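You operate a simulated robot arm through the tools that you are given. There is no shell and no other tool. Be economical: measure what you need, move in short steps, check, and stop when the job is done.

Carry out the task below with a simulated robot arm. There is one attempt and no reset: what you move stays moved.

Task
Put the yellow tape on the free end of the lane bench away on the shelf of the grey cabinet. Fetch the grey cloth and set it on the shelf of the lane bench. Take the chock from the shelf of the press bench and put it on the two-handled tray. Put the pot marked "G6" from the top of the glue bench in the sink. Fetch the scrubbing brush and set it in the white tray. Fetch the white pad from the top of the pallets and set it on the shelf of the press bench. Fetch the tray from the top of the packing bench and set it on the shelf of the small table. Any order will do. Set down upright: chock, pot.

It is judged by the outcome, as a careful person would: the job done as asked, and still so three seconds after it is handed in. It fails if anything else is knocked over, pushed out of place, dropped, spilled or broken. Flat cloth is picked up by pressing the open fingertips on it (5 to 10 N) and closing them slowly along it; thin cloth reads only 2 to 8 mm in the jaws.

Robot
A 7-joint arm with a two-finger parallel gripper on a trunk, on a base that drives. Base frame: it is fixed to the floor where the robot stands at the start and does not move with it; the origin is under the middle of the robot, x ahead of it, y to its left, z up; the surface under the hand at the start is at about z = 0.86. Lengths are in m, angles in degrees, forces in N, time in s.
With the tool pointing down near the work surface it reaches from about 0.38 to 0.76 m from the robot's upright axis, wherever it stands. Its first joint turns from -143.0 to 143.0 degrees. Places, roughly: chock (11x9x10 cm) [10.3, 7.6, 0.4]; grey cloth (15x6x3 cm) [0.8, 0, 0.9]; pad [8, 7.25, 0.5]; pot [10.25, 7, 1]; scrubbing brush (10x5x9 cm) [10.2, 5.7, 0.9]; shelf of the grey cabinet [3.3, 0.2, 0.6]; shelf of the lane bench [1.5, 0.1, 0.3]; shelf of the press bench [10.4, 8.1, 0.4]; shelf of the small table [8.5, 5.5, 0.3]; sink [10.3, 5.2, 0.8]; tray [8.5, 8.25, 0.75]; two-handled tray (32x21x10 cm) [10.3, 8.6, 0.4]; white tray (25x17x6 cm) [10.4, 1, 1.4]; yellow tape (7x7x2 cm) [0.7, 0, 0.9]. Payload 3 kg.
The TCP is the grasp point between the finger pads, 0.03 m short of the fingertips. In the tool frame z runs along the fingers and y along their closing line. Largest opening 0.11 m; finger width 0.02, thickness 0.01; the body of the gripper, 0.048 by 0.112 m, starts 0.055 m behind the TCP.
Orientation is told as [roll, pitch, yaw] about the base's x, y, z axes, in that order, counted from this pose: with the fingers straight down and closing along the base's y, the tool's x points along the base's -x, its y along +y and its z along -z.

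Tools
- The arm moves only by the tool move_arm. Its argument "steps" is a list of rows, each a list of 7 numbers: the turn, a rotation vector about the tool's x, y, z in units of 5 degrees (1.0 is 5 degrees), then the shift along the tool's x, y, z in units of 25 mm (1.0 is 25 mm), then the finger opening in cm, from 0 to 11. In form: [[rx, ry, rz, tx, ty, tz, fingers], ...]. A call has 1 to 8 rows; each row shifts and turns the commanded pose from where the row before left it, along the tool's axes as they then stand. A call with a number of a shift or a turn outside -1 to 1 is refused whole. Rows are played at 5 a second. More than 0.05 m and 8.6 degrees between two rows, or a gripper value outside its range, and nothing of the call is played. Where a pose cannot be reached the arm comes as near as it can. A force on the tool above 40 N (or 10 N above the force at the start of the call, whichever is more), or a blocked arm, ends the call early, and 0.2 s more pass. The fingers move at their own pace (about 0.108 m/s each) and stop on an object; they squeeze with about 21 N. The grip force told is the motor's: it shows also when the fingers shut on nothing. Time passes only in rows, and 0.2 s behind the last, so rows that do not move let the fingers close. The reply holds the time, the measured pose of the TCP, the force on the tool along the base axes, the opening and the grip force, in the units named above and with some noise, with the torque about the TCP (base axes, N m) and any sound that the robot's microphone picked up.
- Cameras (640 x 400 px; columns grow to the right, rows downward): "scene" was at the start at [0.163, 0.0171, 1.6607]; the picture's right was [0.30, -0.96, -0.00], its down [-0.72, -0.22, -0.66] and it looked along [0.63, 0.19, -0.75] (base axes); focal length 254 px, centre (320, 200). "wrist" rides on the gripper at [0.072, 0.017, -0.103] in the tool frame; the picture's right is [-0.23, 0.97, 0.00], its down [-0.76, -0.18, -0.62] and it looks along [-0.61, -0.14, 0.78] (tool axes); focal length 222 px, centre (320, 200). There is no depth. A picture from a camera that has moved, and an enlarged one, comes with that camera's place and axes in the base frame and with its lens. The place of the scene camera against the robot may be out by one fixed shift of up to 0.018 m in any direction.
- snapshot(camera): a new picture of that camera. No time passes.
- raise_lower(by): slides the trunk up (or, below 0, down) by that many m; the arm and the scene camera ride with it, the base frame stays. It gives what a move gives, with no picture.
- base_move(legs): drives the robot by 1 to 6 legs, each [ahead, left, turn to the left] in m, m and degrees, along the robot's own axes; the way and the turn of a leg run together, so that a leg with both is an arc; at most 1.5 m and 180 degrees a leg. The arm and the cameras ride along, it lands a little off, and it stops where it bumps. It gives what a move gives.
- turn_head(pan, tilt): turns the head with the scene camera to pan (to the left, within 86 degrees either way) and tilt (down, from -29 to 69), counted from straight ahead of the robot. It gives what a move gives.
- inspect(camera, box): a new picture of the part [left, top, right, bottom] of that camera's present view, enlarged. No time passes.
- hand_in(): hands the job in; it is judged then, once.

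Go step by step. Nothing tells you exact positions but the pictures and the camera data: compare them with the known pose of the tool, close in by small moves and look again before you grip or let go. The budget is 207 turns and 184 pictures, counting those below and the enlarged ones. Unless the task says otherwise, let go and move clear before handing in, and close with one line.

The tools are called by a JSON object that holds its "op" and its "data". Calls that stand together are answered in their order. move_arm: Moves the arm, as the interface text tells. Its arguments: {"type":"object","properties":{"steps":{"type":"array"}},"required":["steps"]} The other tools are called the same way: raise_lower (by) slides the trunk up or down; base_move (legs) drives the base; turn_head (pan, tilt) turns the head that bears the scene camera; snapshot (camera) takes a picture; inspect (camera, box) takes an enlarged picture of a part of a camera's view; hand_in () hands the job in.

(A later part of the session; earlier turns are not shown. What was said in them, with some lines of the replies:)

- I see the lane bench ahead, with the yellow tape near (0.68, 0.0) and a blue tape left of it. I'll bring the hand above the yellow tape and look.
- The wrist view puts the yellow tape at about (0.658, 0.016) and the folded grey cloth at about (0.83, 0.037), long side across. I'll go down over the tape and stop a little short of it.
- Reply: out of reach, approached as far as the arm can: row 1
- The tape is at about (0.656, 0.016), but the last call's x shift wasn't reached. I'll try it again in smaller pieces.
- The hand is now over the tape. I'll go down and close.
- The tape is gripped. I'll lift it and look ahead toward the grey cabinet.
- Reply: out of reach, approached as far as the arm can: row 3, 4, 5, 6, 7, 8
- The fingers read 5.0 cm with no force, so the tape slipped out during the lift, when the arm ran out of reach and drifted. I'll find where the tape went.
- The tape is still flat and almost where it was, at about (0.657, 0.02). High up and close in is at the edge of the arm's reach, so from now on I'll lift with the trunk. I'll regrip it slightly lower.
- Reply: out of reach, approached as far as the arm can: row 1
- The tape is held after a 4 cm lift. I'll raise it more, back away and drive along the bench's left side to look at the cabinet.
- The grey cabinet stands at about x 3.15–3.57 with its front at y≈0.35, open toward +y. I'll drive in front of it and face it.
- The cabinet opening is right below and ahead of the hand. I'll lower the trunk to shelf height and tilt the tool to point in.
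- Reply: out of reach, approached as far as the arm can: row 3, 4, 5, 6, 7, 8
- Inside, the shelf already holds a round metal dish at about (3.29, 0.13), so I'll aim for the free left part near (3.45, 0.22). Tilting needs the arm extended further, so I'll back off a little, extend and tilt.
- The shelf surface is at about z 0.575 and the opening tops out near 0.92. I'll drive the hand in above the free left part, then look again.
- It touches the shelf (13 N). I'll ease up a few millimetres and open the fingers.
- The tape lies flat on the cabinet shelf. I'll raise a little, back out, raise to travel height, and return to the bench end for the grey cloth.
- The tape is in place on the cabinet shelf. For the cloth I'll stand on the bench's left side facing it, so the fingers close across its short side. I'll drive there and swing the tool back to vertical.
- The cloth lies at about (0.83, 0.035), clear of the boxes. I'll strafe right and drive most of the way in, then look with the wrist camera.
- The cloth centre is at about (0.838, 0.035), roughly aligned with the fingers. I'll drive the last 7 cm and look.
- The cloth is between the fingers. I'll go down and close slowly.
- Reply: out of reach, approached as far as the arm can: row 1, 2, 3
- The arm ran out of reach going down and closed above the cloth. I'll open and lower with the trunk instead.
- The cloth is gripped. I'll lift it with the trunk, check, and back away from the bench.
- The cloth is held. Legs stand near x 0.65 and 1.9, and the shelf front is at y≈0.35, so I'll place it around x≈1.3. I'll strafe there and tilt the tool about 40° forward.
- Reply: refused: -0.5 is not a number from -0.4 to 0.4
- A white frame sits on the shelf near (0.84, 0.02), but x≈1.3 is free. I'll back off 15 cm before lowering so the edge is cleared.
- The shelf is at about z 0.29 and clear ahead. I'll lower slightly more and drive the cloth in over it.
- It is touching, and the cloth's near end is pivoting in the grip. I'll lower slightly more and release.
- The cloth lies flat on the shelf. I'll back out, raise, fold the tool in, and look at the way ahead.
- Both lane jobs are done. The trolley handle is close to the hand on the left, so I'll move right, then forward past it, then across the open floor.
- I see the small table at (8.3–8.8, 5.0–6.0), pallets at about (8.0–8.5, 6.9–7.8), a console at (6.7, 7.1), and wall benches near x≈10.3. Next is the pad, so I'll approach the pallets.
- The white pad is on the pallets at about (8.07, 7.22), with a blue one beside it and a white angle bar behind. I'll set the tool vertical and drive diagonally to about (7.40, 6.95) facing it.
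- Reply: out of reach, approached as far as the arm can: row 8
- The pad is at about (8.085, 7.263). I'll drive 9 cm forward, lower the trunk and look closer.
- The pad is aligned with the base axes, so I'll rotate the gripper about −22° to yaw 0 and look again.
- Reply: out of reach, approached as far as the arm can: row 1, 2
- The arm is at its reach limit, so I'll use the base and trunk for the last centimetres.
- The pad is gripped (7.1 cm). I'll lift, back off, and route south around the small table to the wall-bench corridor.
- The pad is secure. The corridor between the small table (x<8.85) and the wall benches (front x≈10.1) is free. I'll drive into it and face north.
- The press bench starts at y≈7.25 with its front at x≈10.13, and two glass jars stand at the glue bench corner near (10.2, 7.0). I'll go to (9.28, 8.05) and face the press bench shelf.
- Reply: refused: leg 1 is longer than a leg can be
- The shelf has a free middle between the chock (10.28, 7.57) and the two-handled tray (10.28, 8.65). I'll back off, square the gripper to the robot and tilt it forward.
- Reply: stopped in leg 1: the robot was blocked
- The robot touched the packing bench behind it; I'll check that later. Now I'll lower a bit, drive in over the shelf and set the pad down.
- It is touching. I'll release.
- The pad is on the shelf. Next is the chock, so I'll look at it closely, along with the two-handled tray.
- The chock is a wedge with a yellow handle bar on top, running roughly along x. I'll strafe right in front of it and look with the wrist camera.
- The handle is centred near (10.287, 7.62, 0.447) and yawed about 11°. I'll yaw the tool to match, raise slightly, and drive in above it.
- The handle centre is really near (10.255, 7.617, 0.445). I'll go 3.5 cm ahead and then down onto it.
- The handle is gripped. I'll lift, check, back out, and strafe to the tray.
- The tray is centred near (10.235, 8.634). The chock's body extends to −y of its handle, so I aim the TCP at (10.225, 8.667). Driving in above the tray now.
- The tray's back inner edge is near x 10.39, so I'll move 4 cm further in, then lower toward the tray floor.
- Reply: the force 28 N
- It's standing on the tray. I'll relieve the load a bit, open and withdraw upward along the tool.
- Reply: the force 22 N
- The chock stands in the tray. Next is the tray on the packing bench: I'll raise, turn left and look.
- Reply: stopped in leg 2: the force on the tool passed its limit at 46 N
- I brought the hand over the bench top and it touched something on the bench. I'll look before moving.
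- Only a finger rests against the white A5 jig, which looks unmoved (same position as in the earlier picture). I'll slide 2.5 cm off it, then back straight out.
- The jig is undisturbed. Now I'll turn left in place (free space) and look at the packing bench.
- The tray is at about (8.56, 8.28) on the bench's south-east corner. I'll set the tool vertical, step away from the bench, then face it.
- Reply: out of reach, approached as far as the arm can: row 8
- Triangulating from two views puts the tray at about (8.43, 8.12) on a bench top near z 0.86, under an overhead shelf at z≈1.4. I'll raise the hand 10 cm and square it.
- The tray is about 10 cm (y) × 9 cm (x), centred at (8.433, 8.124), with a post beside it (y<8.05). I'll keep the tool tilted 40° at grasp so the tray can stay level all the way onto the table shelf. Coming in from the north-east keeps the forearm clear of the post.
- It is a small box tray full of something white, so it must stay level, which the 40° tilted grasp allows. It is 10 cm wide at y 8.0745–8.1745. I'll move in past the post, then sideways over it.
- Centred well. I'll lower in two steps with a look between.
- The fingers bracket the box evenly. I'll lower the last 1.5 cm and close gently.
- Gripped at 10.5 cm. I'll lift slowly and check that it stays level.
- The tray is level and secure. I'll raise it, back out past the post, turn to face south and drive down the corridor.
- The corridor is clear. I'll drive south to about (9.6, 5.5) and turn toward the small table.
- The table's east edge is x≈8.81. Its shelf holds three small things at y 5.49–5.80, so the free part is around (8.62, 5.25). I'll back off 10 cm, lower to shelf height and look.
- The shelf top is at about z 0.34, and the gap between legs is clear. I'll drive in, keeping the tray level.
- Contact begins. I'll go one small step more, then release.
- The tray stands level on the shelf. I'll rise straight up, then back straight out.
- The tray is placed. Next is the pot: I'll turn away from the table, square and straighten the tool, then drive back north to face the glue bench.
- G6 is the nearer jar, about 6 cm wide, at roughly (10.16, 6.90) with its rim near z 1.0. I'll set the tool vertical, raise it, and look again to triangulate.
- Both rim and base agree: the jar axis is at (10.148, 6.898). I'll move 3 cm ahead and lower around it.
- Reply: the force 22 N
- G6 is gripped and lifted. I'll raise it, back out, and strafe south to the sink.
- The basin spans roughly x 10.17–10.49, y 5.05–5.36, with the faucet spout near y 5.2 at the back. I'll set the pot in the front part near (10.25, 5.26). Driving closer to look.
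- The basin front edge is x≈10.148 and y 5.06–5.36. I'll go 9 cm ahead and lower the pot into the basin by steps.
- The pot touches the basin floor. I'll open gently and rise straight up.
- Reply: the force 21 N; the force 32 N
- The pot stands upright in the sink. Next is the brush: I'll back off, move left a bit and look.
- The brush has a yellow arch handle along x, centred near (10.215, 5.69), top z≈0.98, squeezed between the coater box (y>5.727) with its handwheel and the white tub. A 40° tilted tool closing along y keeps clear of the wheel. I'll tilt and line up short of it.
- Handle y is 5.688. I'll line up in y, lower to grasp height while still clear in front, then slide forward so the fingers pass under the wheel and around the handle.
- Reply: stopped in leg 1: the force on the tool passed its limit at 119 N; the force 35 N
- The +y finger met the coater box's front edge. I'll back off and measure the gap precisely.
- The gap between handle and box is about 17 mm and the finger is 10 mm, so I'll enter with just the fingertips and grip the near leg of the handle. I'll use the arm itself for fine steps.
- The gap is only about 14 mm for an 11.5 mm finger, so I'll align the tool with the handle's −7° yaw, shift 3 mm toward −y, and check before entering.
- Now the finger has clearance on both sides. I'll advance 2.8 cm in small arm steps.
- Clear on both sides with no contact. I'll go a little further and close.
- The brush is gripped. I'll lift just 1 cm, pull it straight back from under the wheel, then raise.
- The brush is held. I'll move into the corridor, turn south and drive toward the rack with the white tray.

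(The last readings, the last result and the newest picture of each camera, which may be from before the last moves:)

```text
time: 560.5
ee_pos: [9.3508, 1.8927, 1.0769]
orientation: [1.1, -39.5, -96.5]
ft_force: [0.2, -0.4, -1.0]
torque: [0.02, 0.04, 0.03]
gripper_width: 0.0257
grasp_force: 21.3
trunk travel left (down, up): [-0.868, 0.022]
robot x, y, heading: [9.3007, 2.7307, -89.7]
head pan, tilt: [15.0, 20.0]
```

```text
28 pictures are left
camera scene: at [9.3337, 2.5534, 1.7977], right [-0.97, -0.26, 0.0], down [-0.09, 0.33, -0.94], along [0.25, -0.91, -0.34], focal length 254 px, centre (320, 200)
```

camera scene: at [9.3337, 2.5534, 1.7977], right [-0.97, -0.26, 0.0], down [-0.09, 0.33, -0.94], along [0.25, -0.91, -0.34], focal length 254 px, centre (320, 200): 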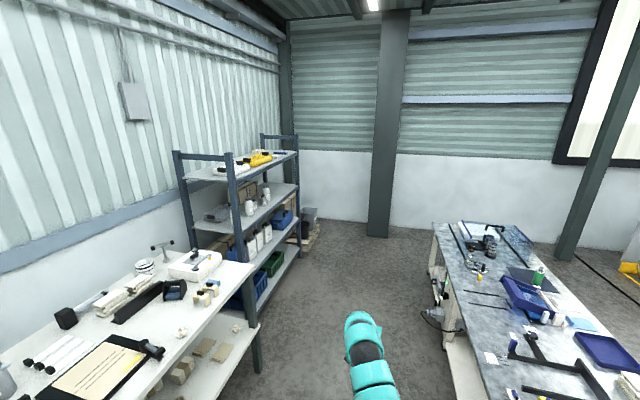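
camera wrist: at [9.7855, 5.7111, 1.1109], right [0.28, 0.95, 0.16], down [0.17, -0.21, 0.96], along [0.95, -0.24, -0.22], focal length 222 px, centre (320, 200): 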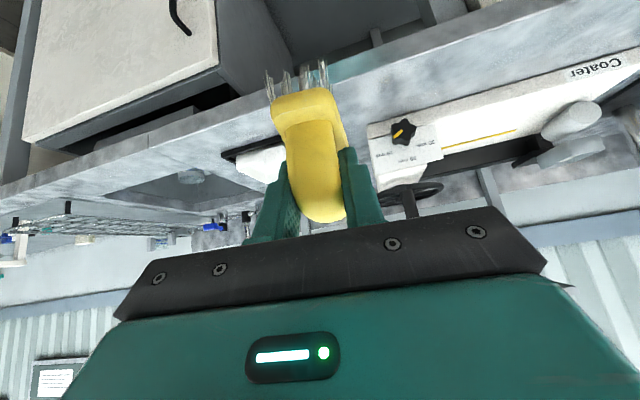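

{"op": "inspect", "data": {"camera": "scene", "box": [165, 125, 325, 225]}}

```text
4.00 times, centred on (245, 175) of scene
camera zoom: at [9.3337, 2.5534, 1.7977], right [-0.97, -0.26, 0.0], down [-0.09, 0.33, -0.94], along [0.25, -0.91, -0.34], focal length 1018 px, centre (620, 300)
```

zoom: 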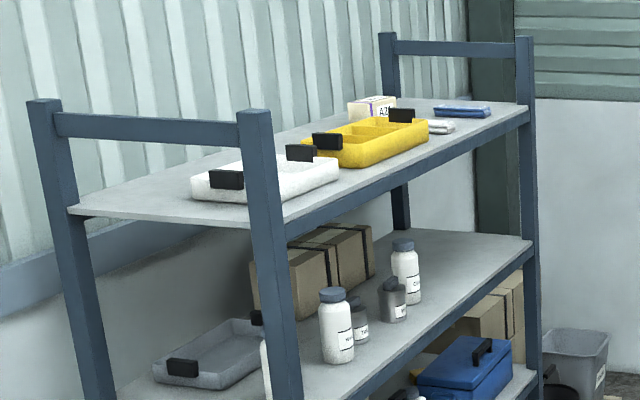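

The white tray is at the north end of the rack's open top shelf (z≈1.4). I need about z 1.57, so I'll raise the arm here in free space and see how far it reaches.

{"op": "raise_lower", "data": {"by": 0.02}}

{"op": "move_arm", "data": {"steps": [[0, 0, 0, -0.64, 0, -0.77, 1.5], [0, 0, 0, -0.64, 0, -0.77, 1.5], [0, 0, 0, -0.64, 0, -0.77, 1.5], [0, 0, 0, -0.64, 0, -0.77, 1.5], [0, 0, 0, -0.64, 0, -0.77, 1.5], [0, 0, 0, -0.64, 0, -0.77, 1.5], [0, 0, 0, -0.64, 0, -0.77, 1.5], [0, 0, 0, -0.64, 0, -0.77, 1.5]]}}

{"op": "move_arm", "data": {"steps": [[0, 0, 0, -0.64, 0, -0.77, 1.5], [0, 0, 0, -0.64, 0, -0.77, 1.5], [0, 0, 0, -0.64, 0, -0.77, 1.5], [0, 0, 0, -0.64, 0, -0.77, 1.5], [0, 0, 0, -0.64, 0, -0.77, 1.5], [0, 0, 0, -0.64, 0, -0.77, 1.5], [0, 0, 0, -0.64, 0, -0.77, 1.5], [0, 0, 0, -0.64, 0, -0.77, 1.5]]}}

```text
time: 561.2
ee_pos: [9.3501, 1.8923, 1.0982]
orientation: [1.1, -39.3, -96.5]
ft_force: [-0.2, -0.2, -1.5]
torque: [0.03, -0.01, 0.01]
gripper_width: 0.0258
grasp_force: 20.6
trunk travel left (down, up): [-0.888, 0.002]
robot x, y, heading: [9.2963, 2.7315, -89.8]
head pan, tilt: [15.0, 20.0]
```

```text
time: 563.0
ee_pos: [9.3464, 1.8923, 1.2987]
orientation: [1.0, -39.5, -96.4]
ft_force: [0.1, 0.0, -1.1]
torque: [0.03, -0.03, 0.03]
gripper_width: 0.0259
grasp_force: 20.8
trunk travel left (down, up): [-0.888, 0.002]
robot x, y, heading: [9.2997, 2.734, -89.8]
head pan, tilt: [15.0, 20.0]
```

```text
time: 564.8
ee_pos: [9.3424, 1.8914, 1.497]
orientation: [0.9, -39.3, -96.5]
ft_force: [-0.4, -0.4, -2.6]
torque: [0.05, -0.01, -0.04]
gripper_width: 0.0258
grasp_force: 20.4
trunk travel left (down, up): [-0.888, 0.002]
robot x, y, heading: [9.2985, 2.7242, -89.8]
head pan, tilt: [15.0, 20.0]
```

The arm reaches. I'll raise 9 cm more, drive to y≈1.06 and turn to face the rack, brush above shelf height.

{"op": "move_arm", "data": {"steps": [[0, 0, 0, -0.64, 0, -0.77, 1.5], [0, 0, 0, -0.64, 0, -0.77, 1.5], [0, 0, 0, -0.64, 0, -0.77, 1.5], [0, 0, 0, -0.64, 0, -0.77, 1.5]]}}

{"op": "base_move", "data": {"legs": [[0.83, 0.03, 0], [0.83, 0.03, 0], [0, 0, 89.8]]}}

{"op": "turn_head", "data": {"pan": 0, "tilt": 25}}

{"op": "snapshot", "data": {"camera": "scene"}}

{"op": "snapshot", "data": {"camera": "wrist"}}

```text
time: 565.8
ee_pos: [9.3397, 1.8972, 1.5583]
orientation: [1.1, -39.4, -96.6]
ft_force: [-0.3, -0.5, -1.5]
torque: [0.01, 0.03, -0.02]
gripper_width: 0.0257
grasp_force: 21.1
out of reach, approached as far as the arm can: row 3, 4
trunk travel left (down, up): [-0.888, 0.002]
robot x, y, heading: [9.3015, 2.7274, -89.9]
head pan, tilt: [15.0, 20.0]
```

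```text
time: 577.9
ee_pos: [10.2099, 1.1329, 1.5573]
orientation: [1.1, -39.5, -6.8]
ft_force: [0.3, -0.4, -1.9]
torque: [-0.01, -0.01, 0.01]
gripper_width: 0.0261
grasp_force: 20.5
trunk travel left (down, up): [-0.888, 0.002]
robot x, y, heading: [9.3801, 1.1005, -0.2]
head pan, tilt: [15.0, 20.0]
```

```text
time: 578.7
ee_pos: [10.21, 1.1323, 1.5559]
orientation: [1.0, -39.3, -6.9]
ft_force: [-0.3, 0.2, -1.4]
torque: [-0.01, 0.02, -0.01]
gripper_width: 0.0259
grasp_force: 20.8
trunk travel left (down, up): [-0.888, 0.002]
robot x, y, heading: [9.3787, 1.0931, -0.1]
head pan, tilt: [0.0, 25.0]
```

```text
26 pictures are left
camera scene: at [9.5575, 1.0912, 1.8097], right [0.0, -1.0, 0.0], down [-0.42, 0.0, -0.91], along [0.91, 0.0, -0.42], focal length 254 px, centre (320, 200)
```

scene: 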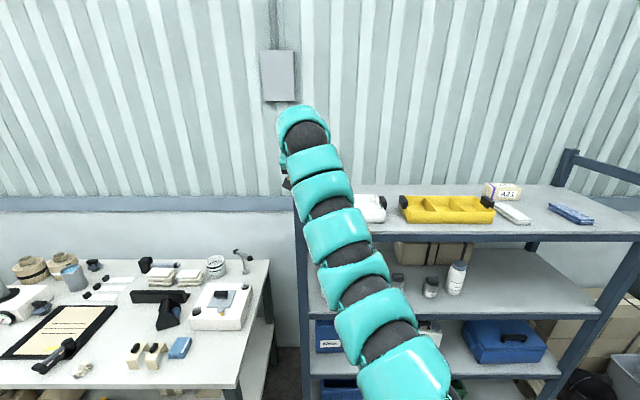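

```text
25 pictures are left
camera wrist: at [10.09, 1.1604, 1.5896], right [0.28, 0.95, 0.16], down [0.17, -0.21, 0.96], along [0.95, -0.24, -0.22], focal length 222 px, centre (320, 200)
```

wrist: 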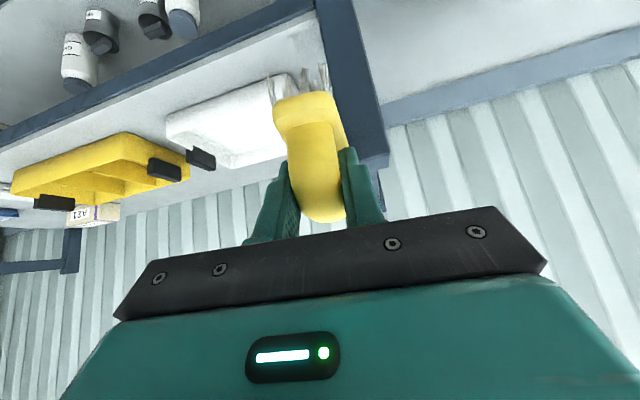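

The corner post is right in front of the hand, so I'll move right first (tray centre ≈ (10.40, 1.015), rim ≈1.42), then look.

{"op": "base_move", "data": {"legs": [[0, -0.115, 0]]}}

{"op": "snapshot", "data": {"camera": "wrist"}}

```text
time: 579.9
ee_pos: [10.2088, 1.0177, 1.5578]
orientation: [1.1, -39.5, -6.5]
ft_force: [-0.3, -0.1, -1.3]
torque: [0.01, -0.03, 0.03]
gripper_width: 0.0256
grasp_force: 20.8
trunk travel left (down, up): [-0.888, 0.002]
robot x, y, heading: [9.3774, 0.9821, -0.1]
head pan, tilt: [0.0, 25.0]
```

```text
24 pictures are left
camera wrist: at [10.0897, 1.0455, 1.5897], right [0.28, 0.95, 0.16], down [0.17, -0.21, 0.96], along [0.95, -0.24, -0.22], focal length 222 px, centre (320, 200)
```

wrist: 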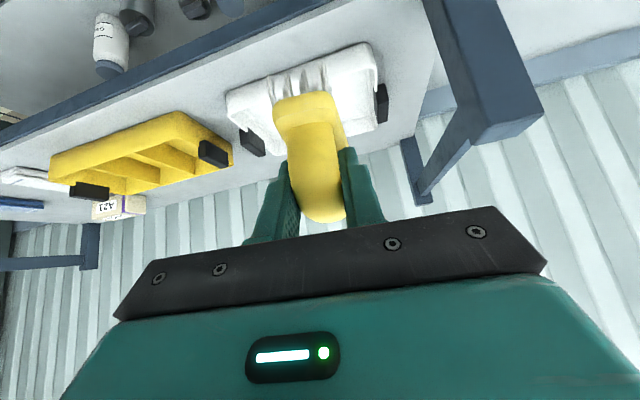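

The tray centre is near (10.39, 0.98). I'll move right 3 cm and forward so the brush hovers over it.

{"op": "base_move", "data": {"legs": [[0, -0.033, 0], [0.145, 0, 0]]}}

{"op": "snapshot", "data": {"camera": "wrist"}}

{"op": "inspect", "data": {"camera": "scene", "box": [220, 90, 460, 240]}}

```text
time: 581.7
ee_pos: [10.3531, 0.9883, 1.5564]
orientation: [1.1, -39.3, -6.5]
ft_force: [-1.4, -0.2, -0.9]
torque: [0.03, 0.02, 0.01]
gripper_width: 0.0259
grasp_force: 21.1
trunk travel left (down, up): [-0.888, 0.002]
robot x, y, heading: [9.5193, 0.9521, 0.1]
head pan, tilt: [0.0, 25.0]
```

```text
23 pictures are left
camera wrist: at [10.2336, 1.0164, 1.5892], right [0.27, 0.95, 0.16], down [0.17, -0.21, 0.96], along [0.95, -0.23, -0.22], focal length 222 px, centre (320, 200)
```

wrist: 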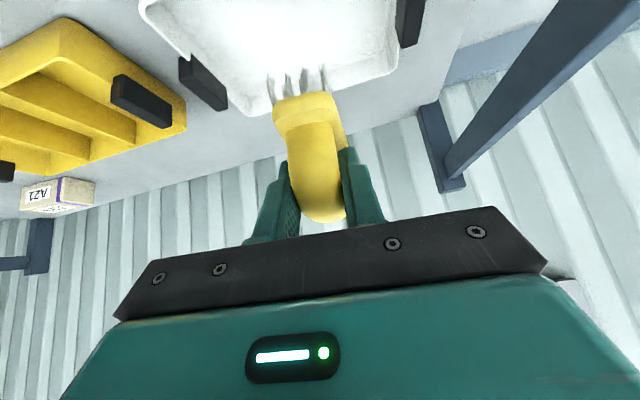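

```text
2.67 times, centred on (340, 165) of scene
camera zoom: at [9.7016, 0.9438, 1.8096], right [0.0, -1.0, 0.0], down [-0.42, 0.0, -0.91], along [0.91, 0.0, -0.42], focal length 678 px, centre (267, 293)
```

zoom: 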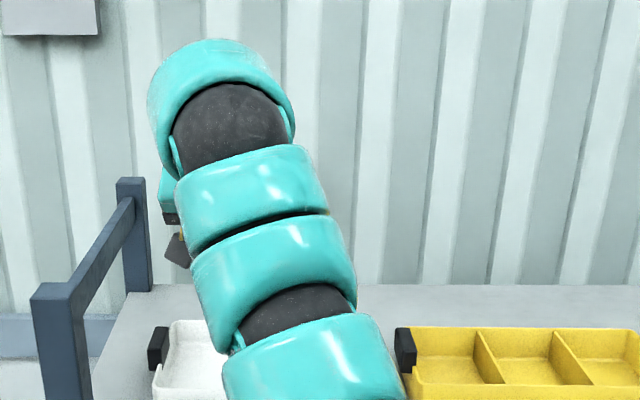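

The brush is over the tray. I'll lower it in steps.

{"op": "raise_lower", "data": {"by": -0.05}}

{"op": "snapshot", "data": {"camera": "wrist"}}

```text
time: 582.6
ee_pos: [10.3521, 0.9895, 1.5083]
orientation: [1.1, -39.4, -6.4]
ft_force: [-0.6, 0.5, -1.1]
torque: [-0.02, 0.03, 0.0]
gripper_width: 0.0256
grasp_force: 21.2
trunk travel left (down, up): [-0.838, 0.052]
robot x, y, heading: [9.5208, 0.952, 0.2]
head pan, tilt: [0.0, 25.0]
```

```text
21 pictures are left
camera wrist: at [10.2325, 1.0161, 1.5397], right [0.27, 0.95, 0.16], down [0.17, -0.21, 0.96], along [0.95, -0.23, -0.22], focal length 222 px, centre (320, 200)
```

wrist: 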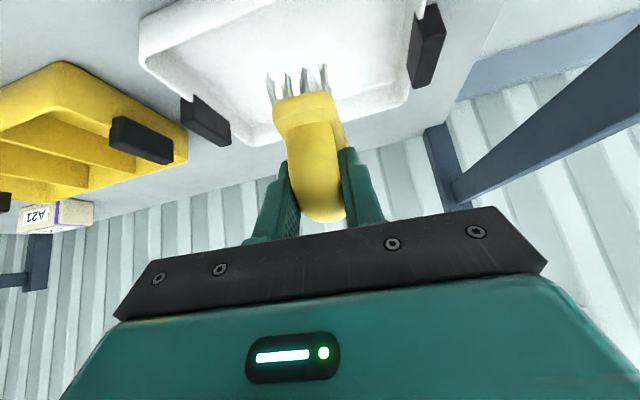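

Re-triangulating with both heights: the rim is at z≈1.355 and the tray centre near (10.44, 0.97), matching its 25×17 cm size. I'll shift 5 cm forward, then lower more.

{"op": "base_move", "data": {"legs": [[0.05, -0.012, 0]]}}

{"op": "raise_lower", "data": {"by": -0.05}}

{"op": "snapshot", "data": {"camera": "wrist"}}

```text
time: 583.6
ee_pos: [10.4053, 0.9766, 1.5054]
orientation: [1.1, -39.2, -6.5]
ft_force: [0.5, -0.8, -1.1]
torque: [0.0, 0.02, 0.01]
gripper_width: 0.0258
grasp_force: 20.6
trunk travel left (down, up): [-0.838, 0.052]
robot x, y, heading: [9.5668, 0.9387, 0.2]
head pan, tilt: [0.0, 25.0]
```

```text
time: 584.5
ee_pos: [10.4035, 0.974, 1.4567]
orientation: [1.1, -39.3, -6.4]
ft_force: [0.5, 0.5, -1.5]
torque: [0.01, 0.01, 0.01]
gripper_width: 0.0258
grasp_force: 20.5
trunk travel left (down, up): [-0.788, 0.102]
robot x, y, heading: [9.5741, 0.9368, 0.1]
head pan, tilt: [0.0, 25.0]
```

```text
20 pictures are left
camera wrist: at [10.2842, 1.0034, 1.4892], right [0.27, 0.95, 0.16], down [0.17, -0.21, 0.96], along [0.95, -0.23, -0.22], focal length 222 px, centre (320, 200)
```

wrist: 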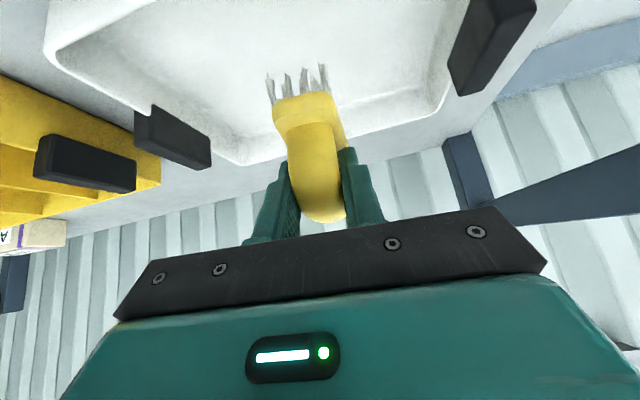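

{"op": "raise_lower", "data": {"by": -0.04}}

{"op": "raise_lower", "data": {"by": -0.012}}

{"op": "raise_lower", "data": {"by": -0.01}}

{"op": "snapshot", "data": {"camera": "wrist"}}

```text
time: 585.3
ee_pos: [10.4043, 0.9761, 1.416]
orientation: [1.1, -39.3, -6.5]
ft_force: [-0.2, -0.4, -0.9]
torque: [-0.03, 0.02, 0.01]
gripper_width: 0.0258
grasp_force: 21.3
trunk travel left (down, up): [-0.748, 0.142]
robot x, y, heading: [9.5704, 0.9335, 0.1]
head pan, tilt: [0.0, 25.0]
```

```text
time: 585.9
ee_pos: [10.4018, 0.9759, 1.4095]
orientation: [1.3, -39.8, -6.5]
ft_force: [6.3, 2.5, 24.4]
torque: [-0.17, 0.12, 0.1]
gripper_width: 0.0256
grasp_force: 21.0
trunk travel left (down, up): [-0.736, 0.154]
robot x, y, heading: [9.5697, 0.9382, 0.0]
head pan, tilt: [0.0, 25.0]
```

```text
time: 586.3
ee_pos: [10.4029, 0.975, 1.4095]
orientation: [1.4, -40.3, -6.6]
ft_force: [-4.1, 0.8, 11.6]
torque: [-0.12, 0.49, -0.07]
gripper_width: 0.0259
grasp_force: 20.7
trunk travel left (down, up): [-0.733, 0.157]
robot x, y, heading: [9.5702, 0.9366, 0.2]
head pan, tilt: [0.0, 25.0]
stopped: the force on the tool passed its limit at 47 N (the readings are from after the stop); the commanded pose is now the measured one
```

```text
19 pictures are left
camera wrist: at [10.2821, 1.0032, 1.4401], right [0.27, 0.95, 0.17], down [0.16, -0.21, 0.96], along [0.95, -0.23, -0.21], focal length 222 px, centre (320, 200)
```

wrist: 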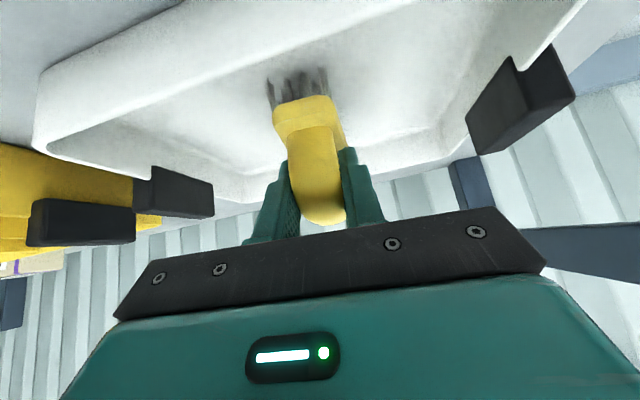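

The brush stands on the tray floor. I'll ease off, open and withdraw upward.

{"op": "raise_lower", "data": {"by": 0.002}}

{"op": "move_arm", "data": {"steps": [[0, 0, 0, 0, 0, 0, 3], [0, 0, 0, 0, 0, 0, 3.6], [0, 0, 0, 0, 0, 0, 4.5], [0, 0, 0, 0, 0, 0, 5], [0, 0, 0, 0, 0, 0, 5]]}}

{"op": "raise_lower", "data": {"by": 0.14}}

{"op": "base_move", "data": {"legs": [[-0.2, 0, 0]]}}

{"op": "snapshot", "data": {"camera": "wrist"}}

```text
time: 586.8
ee_pos: [10.4031, 0.9758, 1.4084]
orientation: [1.4, -40.1, -6.6]
ft_force: [-2.3, -0.2, 5.1]
torque: [-0.08, 0.29, -0.05]
gripper_width: 0.026
grasp_force: 21.0
trunk travel left (down, up): [-0.735, 0.155]
robot x, y, heading: [9.5689, 0.9361, 0.2]
head pan, tilt: [0.0, 25.0]
```

```text
time: 588.0
ee_pos: [10.4038, 0.9751, 1.4095]
orientation: [1.3, -40.0, -6.5]
ft_force: [-1.0, 0.4, 2.1]
torque: [-0.04, 0.0, -0.03]
gripper_width: 0.0497
grasp_force: 0.1
trunk travel left (down, up): [-0.735, 0.155]
robot x, y, heading: [9.5749, 0.9388, 0.2]
head pan, tilt: [0.0, 25.0]
```

```text
time: 589.7
ee_pos: [10.4048, 0.9757, 1.5497]
orientation: [1.4, -40.1, -6.6]
ft_force: [-0.3, -0.4, 0.1]
torque: [-0.02, -0.02, 0.01]
gripper_width: 0.0502
grasp_force: 0.1
trunk travel left (down, up): [-0.875, 0.015]
robot x, y, heading: [9.574, 0.9363, 0.3]
head pan, tilt: [0.0, 25.0]
```

```text
time: 591.2
ee_pos: [10.2061, 0.9767, 1.5486]
orientation: [1.4, -40.1, -6.6]
ft_force: [0.7, 0.4, -0.2]
torque: [-0.03, 0.01, 0.0]
gripper_width: 0.0501
grasp_force: 0.1
trunk travel left (down, up): [-0.875, 0.015]
robot x, y, heading: [9.3713, 0.9374, 0.3]
head pan, tilt: [0.0, 25.0]
```

```text
18 pictures are left
camera wrist: at [10.0871, 1.0036, 1.5808], right [0.27, 0.95, 0.16], down [0.16, -0.21, 0.96], along [0.95, -0.23, -0.21], focal length 222 px, centre (320, 200)
```

wrist: 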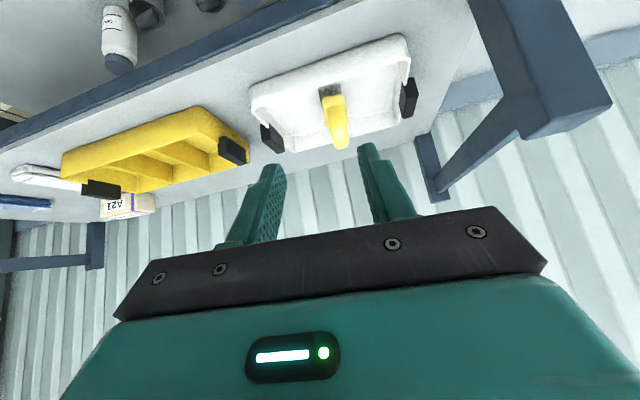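

All seven items are where they were asked to go and the gripper is clear of the rack. I'm handing in.

{"op": "hand_in", "data": {}}

```text
The job is handed in.
```

All seven items are placed as asked and the job is handed in. The hand bumped the A5 jig and the coater box, and the base bumped the packing bench. The jig and coater box did not visibly move, but I didn't recheck the bench.
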